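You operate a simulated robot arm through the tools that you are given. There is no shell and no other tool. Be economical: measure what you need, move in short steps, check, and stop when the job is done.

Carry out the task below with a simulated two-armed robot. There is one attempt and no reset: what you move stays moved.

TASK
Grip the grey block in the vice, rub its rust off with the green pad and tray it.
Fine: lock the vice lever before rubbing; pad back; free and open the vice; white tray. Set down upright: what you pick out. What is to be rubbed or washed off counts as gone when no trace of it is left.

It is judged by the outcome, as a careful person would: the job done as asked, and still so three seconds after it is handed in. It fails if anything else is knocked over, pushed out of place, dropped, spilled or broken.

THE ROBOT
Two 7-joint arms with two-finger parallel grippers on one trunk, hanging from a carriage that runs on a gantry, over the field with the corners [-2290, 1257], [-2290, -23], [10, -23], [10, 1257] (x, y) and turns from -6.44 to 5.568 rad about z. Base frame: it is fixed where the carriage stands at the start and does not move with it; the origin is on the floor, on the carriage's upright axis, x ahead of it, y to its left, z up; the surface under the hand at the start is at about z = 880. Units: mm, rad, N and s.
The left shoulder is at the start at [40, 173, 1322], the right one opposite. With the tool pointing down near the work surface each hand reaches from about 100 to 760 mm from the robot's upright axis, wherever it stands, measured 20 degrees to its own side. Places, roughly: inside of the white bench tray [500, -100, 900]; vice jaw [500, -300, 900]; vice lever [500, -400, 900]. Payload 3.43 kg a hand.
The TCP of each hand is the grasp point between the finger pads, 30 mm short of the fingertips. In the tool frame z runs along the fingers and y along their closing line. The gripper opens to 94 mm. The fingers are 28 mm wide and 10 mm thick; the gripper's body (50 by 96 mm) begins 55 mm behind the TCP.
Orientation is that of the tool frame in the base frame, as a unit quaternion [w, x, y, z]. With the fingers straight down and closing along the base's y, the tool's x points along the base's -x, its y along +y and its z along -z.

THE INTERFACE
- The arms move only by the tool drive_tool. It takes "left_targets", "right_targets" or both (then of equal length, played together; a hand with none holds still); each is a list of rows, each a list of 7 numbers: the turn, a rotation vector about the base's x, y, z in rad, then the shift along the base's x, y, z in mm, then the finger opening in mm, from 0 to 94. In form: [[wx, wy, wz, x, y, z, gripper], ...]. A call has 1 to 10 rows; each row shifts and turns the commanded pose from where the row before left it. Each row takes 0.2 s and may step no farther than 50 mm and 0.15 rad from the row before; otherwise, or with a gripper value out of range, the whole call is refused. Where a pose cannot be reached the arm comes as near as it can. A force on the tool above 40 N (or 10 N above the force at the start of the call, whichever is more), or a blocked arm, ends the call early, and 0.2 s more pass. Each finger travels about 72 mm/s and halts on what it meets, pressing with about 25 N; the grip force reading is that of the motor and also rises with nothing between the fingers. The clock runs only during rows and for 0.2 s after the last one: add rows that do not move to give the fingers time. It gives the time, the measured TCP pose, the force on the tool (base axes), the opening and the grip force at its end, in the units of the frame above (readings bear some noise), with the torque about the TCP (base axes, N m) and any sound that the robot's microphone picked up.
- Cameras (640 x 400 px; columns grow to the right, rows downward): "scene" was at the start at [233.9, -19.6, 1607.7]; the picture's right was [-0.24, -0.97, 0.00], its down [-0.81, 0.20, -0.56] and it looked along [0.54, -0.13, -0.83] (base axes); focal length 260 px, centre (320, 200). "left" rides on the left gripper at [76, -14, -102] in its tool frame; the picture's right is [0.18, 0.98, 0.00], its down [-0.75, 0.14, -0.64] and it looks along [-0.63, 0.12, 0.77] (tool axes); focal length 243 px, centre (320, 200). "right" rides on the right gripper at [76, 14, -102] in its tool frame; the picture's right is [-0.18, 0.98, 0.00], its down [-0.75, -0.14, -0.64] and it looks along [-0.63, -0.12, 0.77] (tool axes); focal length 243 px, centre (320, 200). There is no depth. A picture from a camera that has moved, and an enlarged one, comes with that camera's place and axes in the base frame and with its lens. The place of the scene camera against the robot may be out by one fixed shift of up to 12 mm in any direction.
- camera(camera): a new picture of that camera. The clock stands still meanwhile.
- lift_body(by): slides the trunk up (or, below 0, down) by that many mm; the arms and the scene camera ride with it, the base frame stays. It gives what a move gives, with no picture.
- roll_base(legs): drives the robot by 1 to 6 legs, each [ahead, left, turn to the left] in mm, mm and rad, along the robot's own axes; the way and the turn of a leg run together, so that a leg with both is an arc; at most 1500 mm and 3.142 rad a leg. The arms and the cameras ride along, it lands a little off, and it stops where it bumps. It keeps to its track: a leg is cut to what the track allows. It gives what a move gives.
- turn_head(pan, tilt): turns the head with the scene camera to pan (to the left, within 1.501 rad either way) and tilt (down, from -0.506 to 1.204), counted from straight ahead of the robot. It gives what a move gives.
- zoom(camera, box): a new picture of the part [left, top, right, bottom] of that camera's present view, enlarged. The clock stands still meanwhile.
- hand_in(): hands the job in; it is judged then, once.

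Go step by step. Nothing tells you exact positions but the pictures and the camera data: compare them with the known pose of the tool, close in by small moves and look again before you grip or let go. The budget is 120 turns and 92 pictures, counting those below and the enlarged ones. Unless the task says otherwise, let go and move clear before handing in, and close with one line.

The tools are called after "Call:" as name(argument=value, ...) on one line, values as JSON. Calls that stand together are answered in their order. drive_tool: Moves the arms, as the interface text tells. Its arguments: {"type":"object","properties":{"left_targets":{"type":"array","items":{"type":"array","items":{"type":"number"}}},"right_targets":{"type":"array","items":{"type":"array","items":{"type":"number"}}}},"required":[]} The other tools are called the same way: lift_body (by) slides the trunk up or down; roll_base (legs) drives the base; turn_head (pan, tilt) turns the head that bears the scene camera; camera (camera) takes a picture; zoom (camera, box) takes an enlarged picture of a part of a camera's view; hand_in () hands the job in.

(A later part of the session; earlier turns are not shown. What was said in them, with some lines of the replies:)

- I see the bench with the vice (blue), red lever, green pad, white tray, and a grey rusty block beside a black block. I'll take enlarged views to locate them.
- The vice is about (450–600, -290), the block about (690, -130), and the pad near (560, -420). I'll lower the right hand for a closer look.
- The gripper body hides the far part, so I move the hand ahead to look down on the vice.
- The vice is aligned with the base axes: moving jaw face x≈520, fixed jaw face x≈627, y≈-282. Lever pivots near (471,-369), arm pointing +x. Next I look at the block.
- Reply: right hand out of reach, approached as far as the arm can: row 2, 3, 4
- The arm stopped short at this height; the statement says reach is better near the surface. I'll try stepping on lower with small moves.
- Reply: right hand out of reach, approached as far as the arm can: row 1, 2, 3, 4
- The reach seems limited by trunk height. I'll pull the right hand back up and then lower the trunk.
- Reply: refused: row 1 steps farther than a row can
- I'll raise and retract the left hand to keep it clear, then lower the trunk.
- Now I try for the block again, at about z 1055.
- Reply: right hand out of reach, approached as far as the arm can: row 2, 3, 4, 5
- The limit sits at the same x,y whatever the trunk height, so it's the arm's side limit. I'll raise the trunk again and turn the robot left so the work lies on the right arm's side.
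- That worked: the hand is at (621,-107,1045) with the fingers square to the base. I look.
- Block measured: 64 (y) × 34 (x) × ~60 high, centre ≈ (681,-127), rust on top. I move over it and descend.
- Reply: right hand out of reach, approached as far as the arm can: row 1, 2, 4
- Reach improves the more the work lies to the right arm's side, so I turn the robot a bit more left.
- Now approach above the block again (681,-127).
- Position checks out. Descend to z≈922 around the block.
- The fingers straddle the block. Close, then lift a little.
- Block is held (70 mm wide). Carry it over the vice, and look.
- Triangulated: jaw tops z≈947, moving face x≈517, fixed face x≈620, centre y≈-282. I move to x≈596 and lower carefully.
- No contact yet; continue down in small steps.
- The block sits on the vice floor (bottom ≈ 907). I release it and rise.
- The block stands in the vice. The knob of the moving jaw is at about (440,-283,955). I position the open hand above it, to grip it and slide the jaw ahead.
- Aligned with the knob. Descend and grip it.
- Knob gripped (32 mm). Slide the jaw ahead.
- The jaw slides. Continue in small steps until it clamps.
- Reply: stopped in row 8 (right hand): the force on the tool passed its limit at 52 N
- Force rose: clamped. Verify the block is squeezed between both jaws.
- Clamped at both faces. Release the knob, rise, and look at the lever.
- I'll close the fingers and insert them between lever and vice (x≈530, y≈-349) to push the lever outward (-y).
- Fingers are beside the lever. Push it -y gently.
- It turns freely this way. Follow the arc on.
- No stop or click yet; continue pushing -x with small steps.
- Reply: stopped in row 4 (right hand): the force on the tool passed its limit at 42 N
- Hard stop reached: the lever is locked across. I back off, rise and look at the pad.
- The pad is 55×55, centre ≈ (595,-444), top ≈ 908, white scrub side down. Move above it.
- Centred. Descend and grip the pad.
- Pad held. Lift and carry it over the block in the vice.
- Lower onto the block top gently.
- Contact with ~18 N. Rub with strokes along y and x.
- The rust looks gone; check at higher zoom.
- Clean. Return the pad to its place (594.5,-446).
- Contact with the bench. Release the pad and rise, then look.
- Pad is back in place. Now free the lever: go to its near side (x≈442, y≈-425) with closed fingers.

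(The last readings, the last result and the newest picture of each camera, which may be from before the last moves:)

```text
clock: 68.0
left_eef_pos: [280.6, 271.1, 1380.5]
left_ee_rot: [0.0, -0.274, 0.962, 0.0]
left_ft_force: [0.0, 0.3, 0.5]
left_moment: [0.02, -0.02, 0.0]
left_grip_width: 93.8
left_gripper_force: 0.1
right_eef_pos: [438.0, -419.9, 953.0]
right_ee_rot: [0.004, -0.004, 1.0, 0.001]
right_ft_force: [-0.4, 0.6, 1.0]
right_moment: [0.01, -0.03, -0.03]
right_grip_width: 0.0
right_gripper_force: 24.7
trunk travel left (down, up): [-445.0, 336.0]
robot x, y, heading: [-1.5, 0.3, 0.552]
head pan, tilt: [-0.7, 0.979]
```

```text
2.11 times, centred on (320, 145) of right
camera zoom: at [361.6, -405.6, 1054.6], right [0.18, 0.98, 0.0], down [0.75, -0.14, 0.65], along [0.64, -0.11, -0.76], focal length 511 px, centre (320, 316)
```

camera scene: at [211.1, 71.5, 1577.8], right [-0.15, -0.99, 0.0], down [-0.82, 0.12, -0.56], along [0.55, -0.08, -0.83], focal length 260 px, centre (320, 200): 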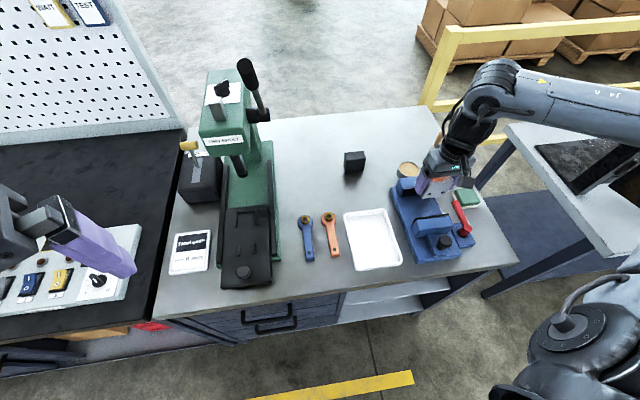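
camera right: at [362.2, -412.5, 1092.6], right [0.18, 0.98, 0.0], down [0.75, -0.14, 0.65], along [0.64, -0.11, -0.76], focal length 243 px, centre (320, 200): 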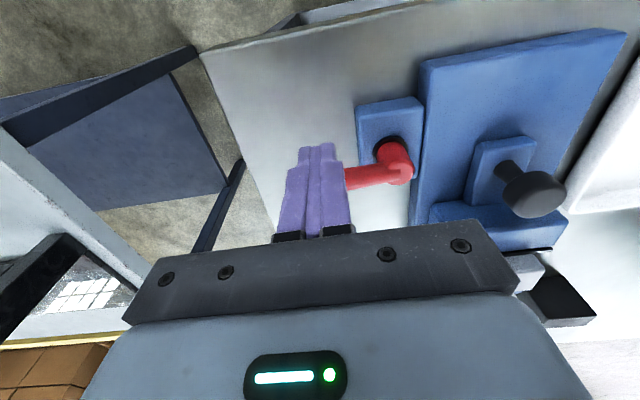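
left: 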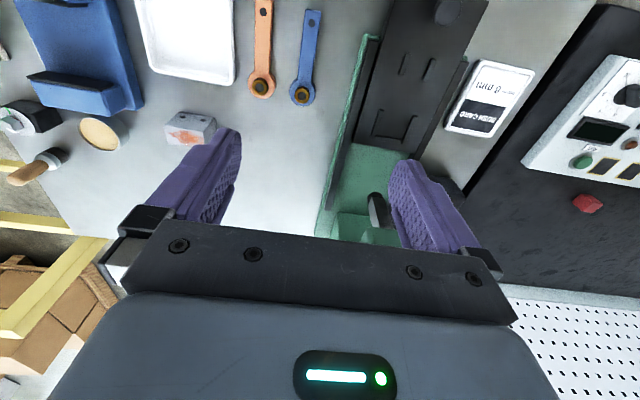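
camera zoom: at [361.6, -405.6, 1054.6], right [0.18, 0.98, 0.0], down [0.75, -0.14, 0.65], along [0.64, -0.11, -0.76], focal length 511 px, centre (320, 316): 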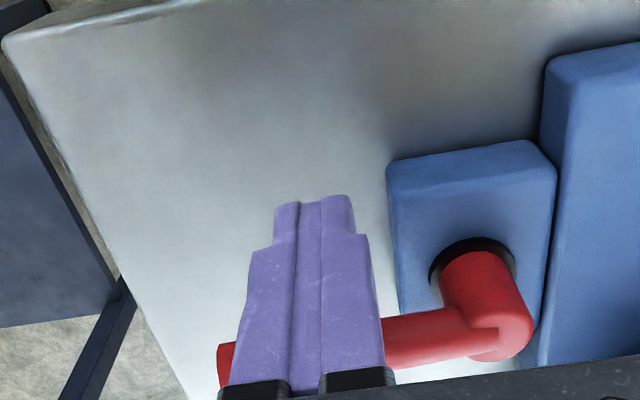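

Call:
drive_tool(right_targets=[[0, 0, 0, 9, -1, 0, 0], [0, 0, 0, 9, -1, 0, 0], [0, 0, 0, 9, -2, 0, 0], [0, 0, 0, 9, -2, 0, 0], [0, 0, 0, 8, -1, 0, 0], [0, 0, 0, 7.5, 2.5, 0, 0], [0, 0, 0, 7.5, 2.5, 0, 0], [0, 0, 0, 6.5, 4, 0, 0], [0, 0, 0, 6.5, 4, 0, 0], [0, 0, 0, 0, 0, 0, 0]])

Call:
zoom(camera="right", box=[200, 0, 440, 240])

```text
clock: 70.2
left_eef_pos: [279.3, 271.1, 1380.3]
left_ee_rot: [0.0, -0.274, 0.962, -0.001]
left_ft_force: [0.1, 0.0, -0.1]
left_moment: [0.02, -0.03, -0.04]
left_grip_width: 94.2
left_gripper_force: 0.1
right_eef_pos: [513.3, -412.3, 952.9]
right_ee_rot: [0.005, -0.004, 1.0, 0.001]
right_ft_force: [-0.9, -1.2, -1.7]
right_moment: [0.02, 0.0, -0.02]
right_grip_width: 0.0
right_gripper_force: 25.4
trunk travel left (down, up): [-445.0, 336.0]
robot x, y, heading: [-0.8, -2.3, 0.552]
head pan, tilt: [-0.7, 0.979]
```

```text
1.67 times, centred on (320, 120) of right
camera zoom: at [434.9, -398.5, 1055.5], right [0.18, 0.98, 0.0], down [0.75, -0.14, 0.65], along [0.64, -0.11, -0.76], focal length 404 px, centre (320, 333)
```

zoom: 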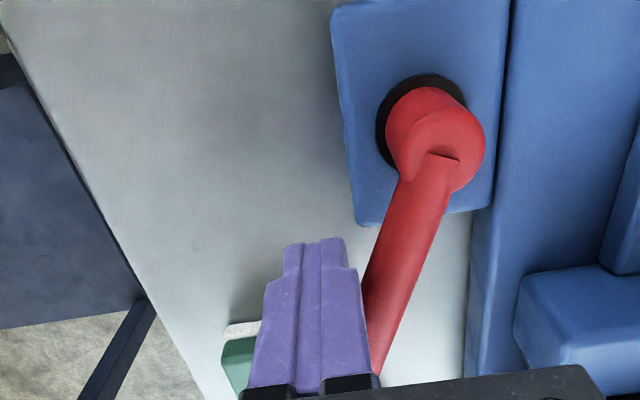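

Call:
drive_tool(right_targets=[[0, 0, 0, 4, 4, 0, 0], [0, 0, 0, 4, 5, 0, 0], [0, 0, 0, 3, 7, 0, 0], [0, 0, 0, 3, 7, 0, 0], [0, 0, 0, 0, 3, 0, 0], [0, 0, 0, 0, 2, 0, 0], [0, 0, 0, 0, 0, 0, 0]])

Call:
zoom(camera="right", box=[200, 0, 440, 240])

```text
clock: 71.8
left_eef_pos: [278.9, 270.2, 1378.8]
left_ee_rot: [-0.001, -0.273, 0.962, 0.0]
left_ft_force: [-0.2, 0.2, 0.6]
left_moment: [-0.02, -0.01, 0.0]
left_grip_width: 93.8
left_gripper_force: 0.1
right_eef_pos: [526.0, -389.8, 956.0]
right_ee_rot: [0.005, -0.003, 1.0, -0.003]
right_ft_force: [6.2, -18.6, -17.0]
right_moment: [-0.43, -0.03, -0.15]
right_grip_width: 0.0
right_gripper_force: 25.1
trunk travel left (down, up): [-445.0, 336.0]
robot x, y, heading: [2.1, -0.2, 0.551]
head pan, tilt: [-0.7, 0.979]
```

```text
1.67 times, centred on (320, 120) of right
camera zoom: at [449.3, -374.7, 1056.8], right [0.18, 0.98, 0.0], down [0.75, -0.13, 0.65], along [0.64, -0.12, -0.76], focal length 404 px, centre (320, 333)
```

zoom: 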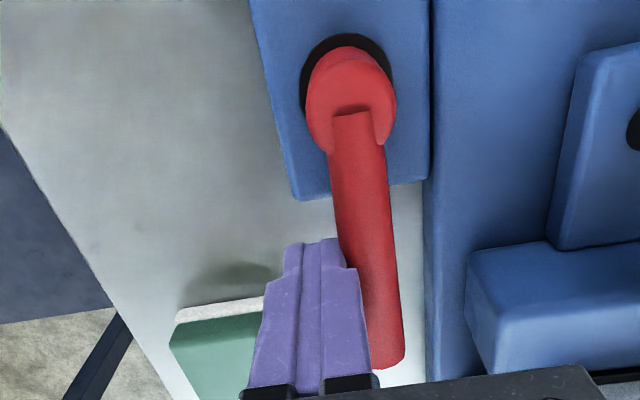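

The lever is back at its free stop. Back off, rise, and go to the knob at (501,-282).

Call:
drive_tool(right_targets=[[0, 0, 0, 0, -6, 0, 0], [0, 0, 0, 0, 0, 40, 0], [0, 0, 0, 0, 0, 40, 30], [0, 0, 0, -8, 40, 0, 70], [0, 0, 0, -8, 40, 0, 70], [0, 0, 0, -9, 34, 0, 70], [0, 0, 0, 0, 0, -20, 70], [0, 0, 0, 0, 0, 0, 70]])

Call:
camera(camera="right")

```text
clock: 73.6
left_eef_pos: [279.8, 272.7, 1380.0]
left_ee_rot: [0.0, -0.273, 0.962, 0.0]
left_ft_force: [-1.0, 0.0, 0.1]
left_moment: [0.01, 0.0, 0.01]
left_grip_width: 93.7
left_gripper_force: 0.0
right_eef_pos: [503.4, -275.7, 1015.6]
right_ee_rot: [0.005, -0.003, 1.0, 0.0]
right_ft_force: [-0.4, -0.5, 1.1]
right_moment: [-0.04, -0.03, 0.01]
right_grip_width: 70.0
right_gripper_force: 0.1
trunk travel left (down, up): [-445.0, 336.0]
robot x, y, heading: [-1.1, -0.7, 0.556]
head pan, tilt: [-0.7, 0.979]
```

```text
32 pictures are left
camera right: at [425.2, -261.7, 1116.8], right [0.18, 0.98, 0.0], down [0.75, -0.14, 0.65], along [0.64, -0.11, -0.76], focal length 243 px, centre (320, 200)
```

right: 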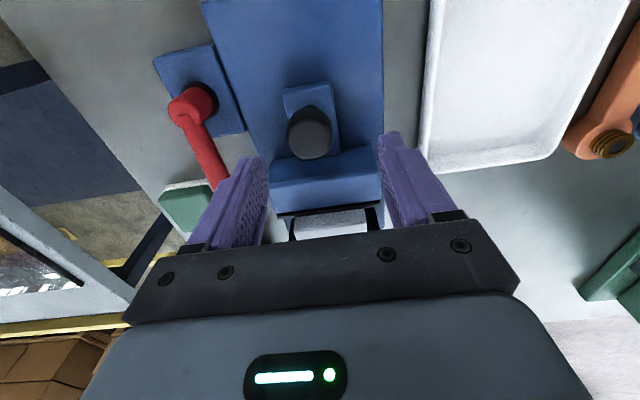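

Call:
drive_tool(right_targets=[[0, 0, 0, -4, -6, -15, 70], [0, 0, 0, 0, 0, -25, 70], [0, 0, 0, 0, 0, -15, 70], [0, 0, 0, 0, 0, 0, 40], [0, 0, 0, 0, 0, 0, 20], [0, 0, 0, 0, 0, 0, 20], [0, 0, 0, 0, 0, 0, 20]])

```text
clock: 75.2
left_eef_pos: [280.1, 272.7, 1381.0]
left_ee_rot: [0.0, -0.272, 0.962, 0.0]
left_ft_force: [0.5, -0.9, 1.0]
left_moment: [0.04, -0.02, 0.02]
left_grip_width: 94.3
left_gripper_force: 0.0
right_eef_pos: [497.5, -282.2, 959.0]
right_ee_rot: [0.005, -0.005, 1.0, 0.001]
right_ft_force: [1.3, 1.6, -3.6]
right_moment: [0.15, 0.15, 0.24]
right_grip_width: 31.6
right_gripper_force: 44.6
trunk travel left (down, up): [-445.0, 336.0]
robot x, y, heading: [0.6, -1.7, 0.554]
head pan, tilt: [-0.7, 0.979]
```

Knob gripped. Pull the jaw open.

Call:
drive_tool(right_targets=[[0, 0, 0, -4, 0, 0, 20], [0, 0, 0, -8, 0, 0, 20], [0, 0, 0, -10, 0, 0, 20], [0, 0, 0, -10, 0, 0, 20], [0, 0, 0, -10, 0, 0, 20], [0, 0, 0, -9, 0, 0, 20], [0, 0, 0, -6, 0, 0, 20], [0, 0, 0, 0, 0, 0, 20]])

Call:
zoom(camera="scene", box=[380, 150, 500, 270])

```text
clock: 77.0
left_eef_pos: [279.9, 272.6, 1381.3]
left_ee_rot: [0.0, -0.274, 0.962, 0.0]
left_ft_force: [-0.3, 0.3, 0.1]
left_moment: [-0.01, 0.0, 0.03]
left_grip_width: 94.0
left_gripper_force: 0.1
right_eef_pos: [439.9, -283.2, 959.1]
right_ee_rot: [0.004, -0.003, 1.0, 0.001]
right_ft_force: [1.1, 1.4, -8.5]
right_moment: [-0.09, -0.11, -0.09]
right_grip_width: 31.4
right_gripper_force: 45.0
trunk travel left (down, up): [-445.0, 336.0]
robot x, y, heading: [-4.8, 0.6, 0.555]
head pan, tilt: [-0.7, 0.979]
```

```text
3.33 times, centred on (440, 210) of scene
camera zoom: at [211.3, 71.6, 1578.0], right [-0.15, -0.99, 0.0], down [-0.82, 0.12, -0.56], along [0.55, -0.08, -0.83], focal length 868 px, centre (-80, 167)
```

zoom: 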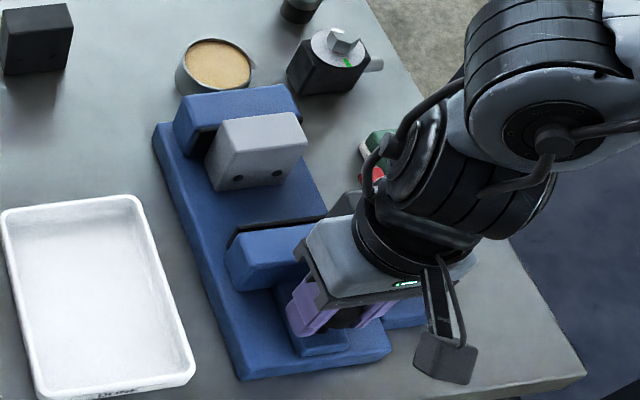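

The jaw is open. Release the knob, rise and move over the block.

Call:
drive_tool(right_targets=[[0, 0, 0, 0, 0, 0, 50], [0, 0, 0, 0, 0, 0, 70], [0, 0, 0, 0, 0, 0, 70], [0, 0, 0, 0, 0, 40, 70], [0, 0, 0, 0, 0, 40, 90], [0, 0, 0, 45, 0, 0, 90], [0, 0, 0, 45, 0, 0, 90], [0, 0, 0, 0, 0, 0, 90]])

Call:
zoom(camera="right", box=[200, 20, 440, 240])

```text
clock: 78.8
left_eef_pos: [279.4, 271.6, 1379.9]
left_ee_rot: [0.0, -0.274, 0.962, 0.0]
left_ft_force: [0.0, 0.3, -0.4]
left_moment: [0.03, 0.04, 0.0]
left_grip_width: 94.2
left_gripper_force: 0.0
right_eef_pos: [530.2, -283.4, 1040.1]
right_ee_rot: [0.004, -0.004, 1.0, 0.0]
right_ft_force: [0.2, -0.1, 0.3]
right_moment: [0.0, -0.01, -0.01]
right_grip_width: 89.8
right_gripper_force: 0.1
trunk travel left (down, up): [-445.0, 336.0]
robot x, y, heading: [-3.9, -0.6, 0.553]
head pan, tilt: [-0.7, 0.979]
```

```text
1.82 times, centred on (320, 130) of right
camera zoom: at [453.6, -268.9, 1141.9], right [0.18, 0.98, 0.0], down [0.75, -0.14, 0.65], along [0.64, -0.11, -0.76], focal length 441 px, centre (320, 327)
```

zoom: 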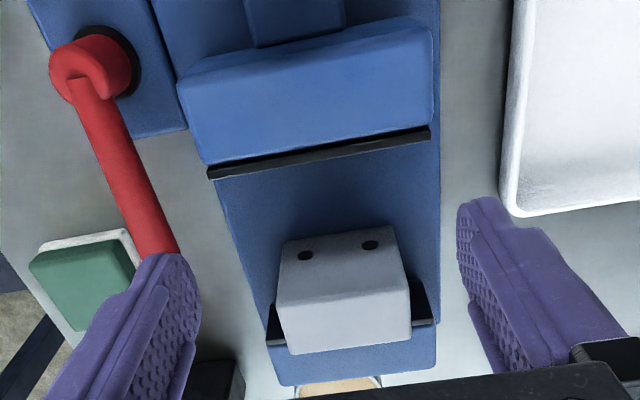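

Block centre ≈ (600,-281). Move over it and descend to z≈951.

Call:
drive_tool(right_targets=[[0, 0, 0, 35, 1, 0, 94], [0, 0, 0, 34, 1, 0, 94], [0, 0, 0, 0, 0, -30, 94], [0, 0, 0, 0, 0, 0, 94]])

Call:
camera(camera="right")

```text
clock: 79.8
left_eef_pos: [279.3, 272.2, 1381.0]
left_ee_rot: [0.0, -0.275, 0.962, 0.001]
left_ft_force: [0.9, -0.2, 0.0]
left_moment: [-0.02, -0.01, 0.0]
left_grip_width: 93.8
left_gripper_force: 0.2
right_eef_pos: [600.2, -283.2, 1011.6]
right_ee_rot: [0.005, -0.003, 1.0, 0.001]
right_ft_force: [0.1, -0.5, -0.2]
right_moment: [-0.01, 0.01, 0.01]
right_grip_width: 93.8
right_gripper_force: 0.1
trunk travel left (down, up): [-445.0, 336.0]
robot x, y, heading: [-1.0, -0.7, 0.557]
head pan, tilt: [-0.7, 0.979]
```

```text
29 pictures are left
camera right: at [522.6, -267.7, 1112.9], right [0.18, 0.98, 0.0], down [0.75, -0.14, 0.65], along [0.64, -0.11, -0.76], focal length 243 px, centre (320, 200)
```

right: 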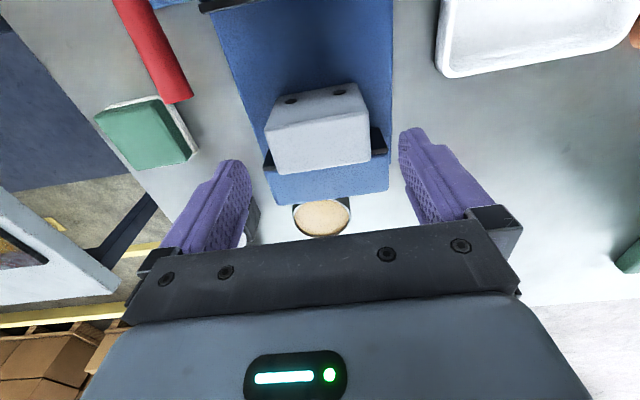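

Call:
drive_tool(right_targets=[[0, 0, 0, -1, 1, -20, 94], [0, 0, 0, 0, 0, -20, 94], [0, 0, 0, 0, 0, -20, 94], [0, 0, 0, 0, 0, 0, 94], [0, 0, 0, 0, 0, 0, 60], [0, 0, 0, 0, 0, 0, 50], [0, 0, 0, 0, 0, 0, 50], [0, 0, 0, 0, 0, 0, 50]])

Call:
camera(camera="right")

```text
clock: 81.6
left_eef_pos: [280.6, 272.1, 1380.3]
left_ee_rot: [0.0, -0.274, 0.962, 0.0]
left_ft_force: [0.4, 0.8, 0.0]
left_moment: [0.01, 0.03, 0.0]
left_grip_width: 94.2
left_gripper_force: 0.1
right_eef_pos: [598.5, -280.9, 951.0]
right_ee_rot: [0.005, -0.004, 1.0, 0.0]
right_ft_force: [1.4, -0.2, 0.9]
right_moment: [-0.13, -0.03, 0.02]
right_grip_width: 70.3
right_gripper_force: 24.7
trunk travel left (down, up): [-445.0, 336.0]
robot x, y, heading: [2.3, -1.1, 0.554]
head pan, tilt: [-0.7, 0.979]
```

```text
28 pictures are left
camera right: at [520.6, -265.1, 1051.8], right [0.18, 0.98, 0.0], down [0.75, -0.14, 0.65], along [0.64, -0.11, -0.76], focal length 243 px, centre (320, 200)
```

right: 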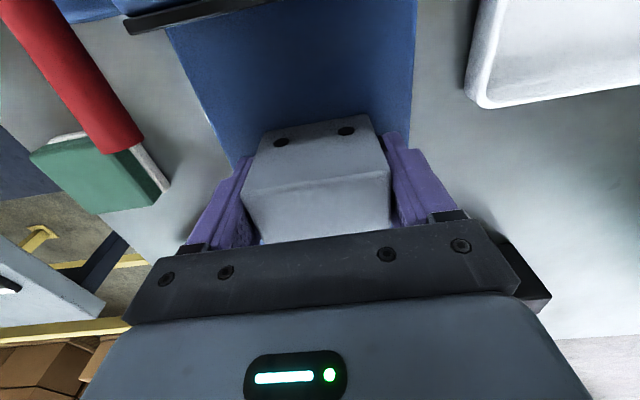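

Block gripped. Lift out and carry it above the tray (centre ≈ (500,-114)).

Call:
drive_tool(right_targets=[[0, 0, 0, -3, 0, 0, 50], [0, 0, 0, 0, 0, 30, 50], [0, 0, 0, 0, 0, 40, 50], [0, 0, 0, 0, 0, 30, 50], [0, 0, 0, -24, 41, 0, 50], [0, 0, 0, -24, 42, 0, 50], [0, 0, 0, -24, 42, 0, 50], [0, 0, 0, -23, 42, 0, 50], [0, 0, 0, 0, 0, 0, 50]])

Call:
camera(camera="right")

Call:
zoom(camera="scene", box=[320, 150, 500, 280])

```text
clock: 83.6
left_eef_pos: [280.3, 271.5, 1379.6]
left_ee_rot: [0.0, -0.274, 0.962, 0.0]
left_ft_force: [0.2, 0.8, -0.9]
left_moment: [0.01, 0.0, -0.04]
left_grip_width: 94.1
left_gripper_force: 0.1
right_eef_pos: [508.3, -118.3, 1044.4]
right_ee_rot: [0.002, -0.013, 1.0, 0.001]
right_ft_force: [0.3, 0.6, -4.1]
right_moment: [0.02, -0.02, -0.02]
right_grip_width: 70.2
right_gripper_force: 24.8
right hand out of reach, approached as far as the arm can: row 8
trunk travel left (down, up): [-445.0, 336.0]
robot x, y, heading: [-1.9, 1.4, 0.554]
head pan, tilt: [-0.7, 0.979]
```

```text
27 pictures are left
camera right: at [431.0, -106.1, 1145.7], right [0.16, 0.99, 0.0], down [0.75, -0.12, 0.64], along [0.64, -0.1, -0.76], focal length 243 px, centre (320, 200)
```

right: 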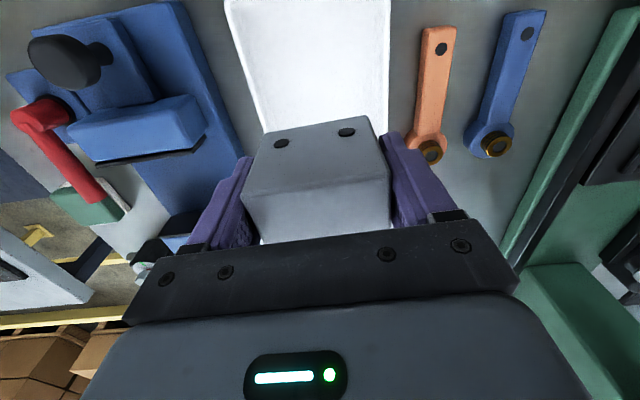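

```text
3.08 times, centred on (410, 215) of scene
camera zoom: at [211.5, 71.4, 1577.9], right [-0.15, -0.99, 0.0], down [-0.82, 0.12, -0.56], along [0.55, -0.08, -0.83], focal length 801 px, centre (43, 154)
```

zoom: 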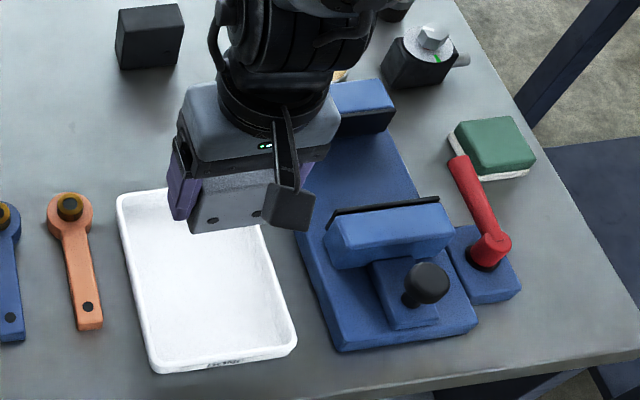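

The hand is over the tray centre (508,-118). I shift slightly ahead to stay within reach, then lower.

Call:
drive_tool(right_targets=[[0, 0, -0.02, 6, -2, 0, 50], [0, 0, 0, 0, 0, -30, 50], [0, 0, 0, 0, 0, -35, 50], [0, 0, 0, 0, 0, -20, 50], [0, 0, 0, 0, 0, 0, 50]])

Call:
camera(camera="right")

Call:
zoom(camera="scene", box=[320, 150, 440, 280])

```text
clock: 84.8
left_eef_pos: [278.7, 272.6, 1380.8]
left_ee_rot: [0.0, -0.274, 0.962, 0.0]
left_ft_force: [-0.5, -0.7, 0.5]
left_moment: [0.03, 0.02, -0.02]
left_grip_width: 94.0
left_gripper_force: 0.0
right_eef_pos: [514.8, -124.0, 962.3]
right_ee_rot: [0.004, 0.007, 1.0, 0.001]
right_ft_force: [0.2, 1.2, -3.4]
right_moment: [0.01, -0.02, -0.01]
right_grip_width: 70.3
right_gripper_force: 24.5
trunk travel left (down, up): [-445.0, 336.0]
robot x, y, heading: [0.3, 0.6, 0.557]
head pan, tilt: [-0.7, 0.979]
```

```text
25 pictures are left
camera right: at [437.9, -107.2, 1063.2], right [0.2, 0.98, 0.0], down [0.75, -0.15, 0.65], along [0.64, -0.13, -0.76], focal length 243 px, centre (320, 200)
```

right: 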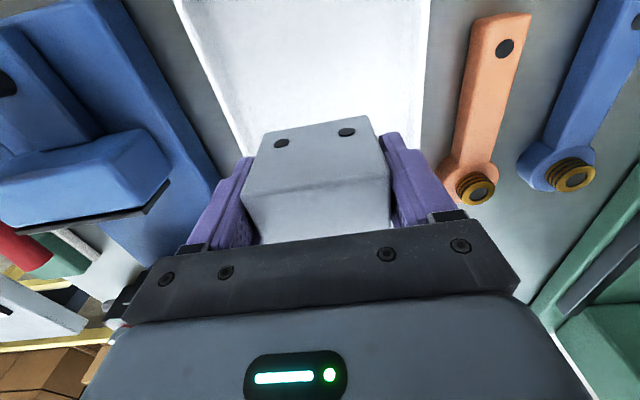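

```text
3.08 times, centred on (380, 215) of scene
camera zoom: at [211.4, 71.5, 1577.9], right [-0.15, -0.99, 0.0], down [-0.82, 0.12, -0.56], along [0.55, -0.08, -0.83], focal length 801 px, centre (135, 154)
```

zoom: 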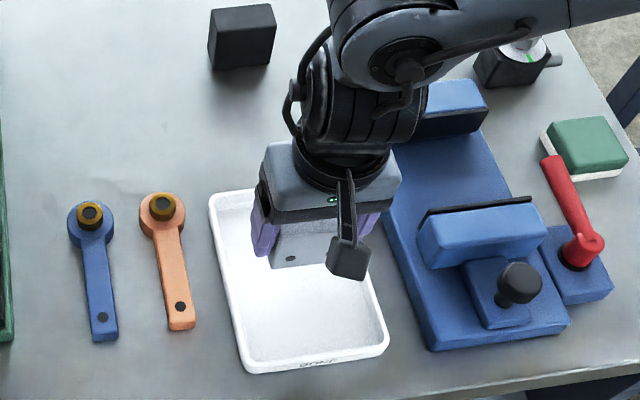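

Well inside the tray. Lower on, slowly to contact.

Call:
drive_tool(right_targets=[[0, 0, 0, 0, 4, -12, 50], [0, 0, 0, 0, 0, -8, 50], [0, 0, 0, 0, 0, -5, 50], [0, 0, 0, 0, 0, -3, 50], [0, 0, 0, 0, 0, 0, 50]])

```text
clock: 86.0
left_eef_pos: [279.8, 271.3, 1380.1]
left_ee_rot: [0.0, -0.274, 0.962, -0.001]
left_ft_force: [-0.3, 0.1, 0.7]
left_moment: [0.02, -0.02, 0.02]
left_grip_width: 93.9
left_gripper_force: 0.0
right_eef_pos: [514.5, -118.8, 934.0]
right_ee_rot: [0.004, 0.006, 1.0, 0.001]
right_ft_force: [0.2, -0.3, -3.8]
right_moment: [-0.01, -0.04, 0.01]
right_grip_width: 70.1
right_gripper_force: 24.9
trunk travel left (down, up): [-445.0, 336.0]
robot x, y, heading: [-3.4, -1.1, 0.558]
head pan, tilt: [-0.7, 0.979]
```

Call:
drive_tool(right_targets=[[0, 0, 0, 0, 0, -2, 50], [0, 0, 0, 0, 0, -2, 50], [0, 0, 0, 0, 0, -2, 50], [0, 0, 0, 0, 0, 0, 50]])

```text
clock: 87.0
left_eef_pos: [279.4, 272.6, 1379.9]
left_ee_rot: [-0.001, -0.274, 0.962, 0.001]
left_ft_force: [0.5, 0.1, 0.2]
left_moment: [0.01, -0.01, -0.03]
left_grip_width: 93.9
left_gripper_force: 0.0
right_eef_pos: [514.8, -119.8, 929.1]
right_ee_rot: [0.004, 0.007, 1.0, 0.001]
right_ft_force: [0.1, -0.3, -3.1]
right_moment: [0.01, 0.0, 0.0]
right_grip_width: 70.5
right_gripper_force: 24.5
trunk travel left (down, up): [-445.0, 336.0]
robot x, y, heading: [-1.2, 1.0, 0.556]
head pan, tilt: [-0.7, 0.979]
```

Call:
drive_tool(right_targets=[[0, 0, 0, 0, 0, -1.5, 50], [0, 0, 0, 0, 0, -1.5, 50], [0, 0, 0, 0, 0, -1, 50], [0, 0, 0, 0, 0, 0, 50]])

```text
clock: 88.0
left_eef_pos: [280.3, 271.8, 1380.6]
left_ee_rot: [0.001, -0.274, 0.962, 0.0]
left_ft_force: [0.3, 0.4, -0.4]
left_moment: [0.01, -0.02, 0.0]
left_grip_width: 94.2
left_gripper_force: 0.0
right_eef_pos: [516.0, -119.9, 924.4]
right_ee_rot: [0.005, 0.006, 1.0, 0.0]
right_ft_force: [-3.8, 0.0, 17.1]
right_moment: [-0.11, -0.04, 0.02]
right_grip_width: 70.4
right_gripper_force: 24.7
trunk travel left (down, up): [-445.0, 336.0]
robot x, y, heading: [-0.6, -3.2, 0.553]
head pan, tilt: [-0.7, 0.979]
```

Contact with the tray floor. Release with a modest opening and rise.

Call:
drive_tool(right_targets=[[0, 0, 0, 0, 0, 1, 60], [0, 0, 0, 0, 0, 0, 78], [0, 0, 0, 0, 0, 0, 84], [0, 0, 0, 0, 0, 0, 84]])

Call:
drive_tool(right_targets=[[0, 0, 0, 0, 0, 15, 84], [0, 0, 0, 0, 0, 40, 84], [0, 0, 0, 0, 0, 45, 84], [0, 0, 0, 0, -40, 20, 84], [0, 0, 0, 0, -45, 0, 84], [0, 0, 0, 0, -45, 0, 84], [0, 0, 0, 0, 0, 0, 84]])

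Call:
zoom(camera="scene", box=[290, 140, 510, 280])

Call:
camera(camera="right")

```text
clock: 89.0
left_eef_pos: [280.0, 272.3, 1380.4]
left_ee_rot: [0.0, -0.274, 0.962, 0.0]
left_ft_force: [-0.2, 0.8, 0.1]
left_moment: [-0.02, 0.01, 0.01]
left_grip_width: 94.0
left_gripper_force: 0.0
right_eef_pos: [515.7, -118.5, 924.6]
right_ee_rot: [0.004, 0.006, 1.0, 0.001]
right_ft_force: [-0.3, -0.2, -0.2]
right_moment: [0.02, -0.01, -0.01]
right_grip_width: 84.1
right_gripper_force: 0.1
trunk travel left (down, up): [-445.0, 336.0]
robot x, y, heading: [-1.6, 2.0, 0.555]
head pan, tilt: [-0.7, 0.979]
```

```text
clock: 90.6
left_eef_pos: [280.0, 273.1, 1379.7]
left_ee_rot: [-0.001, -0.274, 0.962, 0.0]
left_ft_force: [1.2, -0.8, 0.2]
left_moment: [-0.02, -0.02, 0.0]
left_grip_width: 93.9
left_gripper_force: 0.1
right_eef_pos: [515.2, -250.1, 1045.8]
right_ee_rot: [0.003, 0.006, 1.0, 0.001]
right_ft_force: [0.3, -0.4, -0.5]
right_moment: [-0.03, 0.01, 0.02]
right_grip_width: 83.7
right_gripper_force: 0.2
trunk travel left (down, up): [-445.0, 336.0]
robot x, y, heading: [1.5, 0.2, 0.558]
head pan, tilt: [-0.7, 0.979]
```

```text
2.86 times, centred on (400, 210) of scene
camera zoom: at [211.9, 71.6, 1578.0], right [-0.15, -0.99, 0.0], down [-0.82, 0.12, -0.56], along [0.55, -0.08, -0.83], focal length 744 px, centre (91, 171)
```

zoom: 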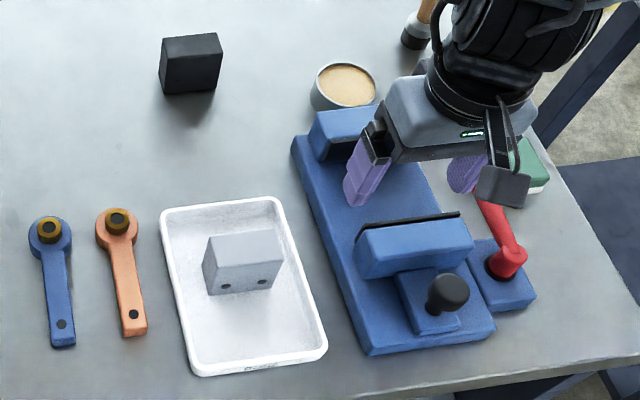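

```text
22 pictures are left
camera right: at [438.7, -233.9, 1146.8], right [0.2, 0.98, 0.0], down [0.75, -0.15, 0.65], along [0.64, -0.12, -0.76], focal length 243 px, centre (320, 200)
```

right: 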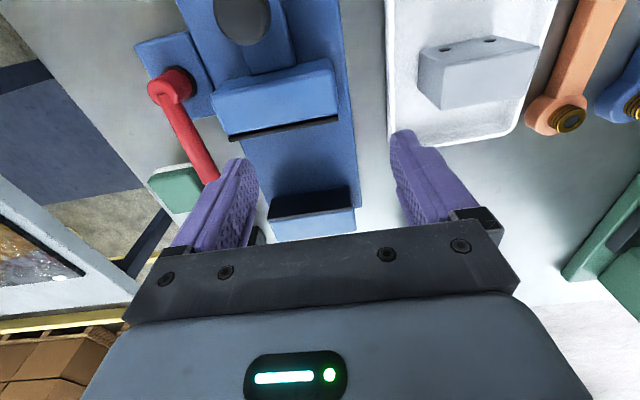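

The clean block stands upright in the white tray, the pad is back in place, the lever is free and the vice is open. The hand is clear, so I hand in.

Call:
hand_in()

```text
The job is handed in.
```

I gripped the grey block in the vice, locked the lever, rubbed the rust off with the green pad until no trace showed, and set the block upright in the white tray. The pad is back in its place, the lever is freed, and the vice is open to within about 3 mm of where it started.
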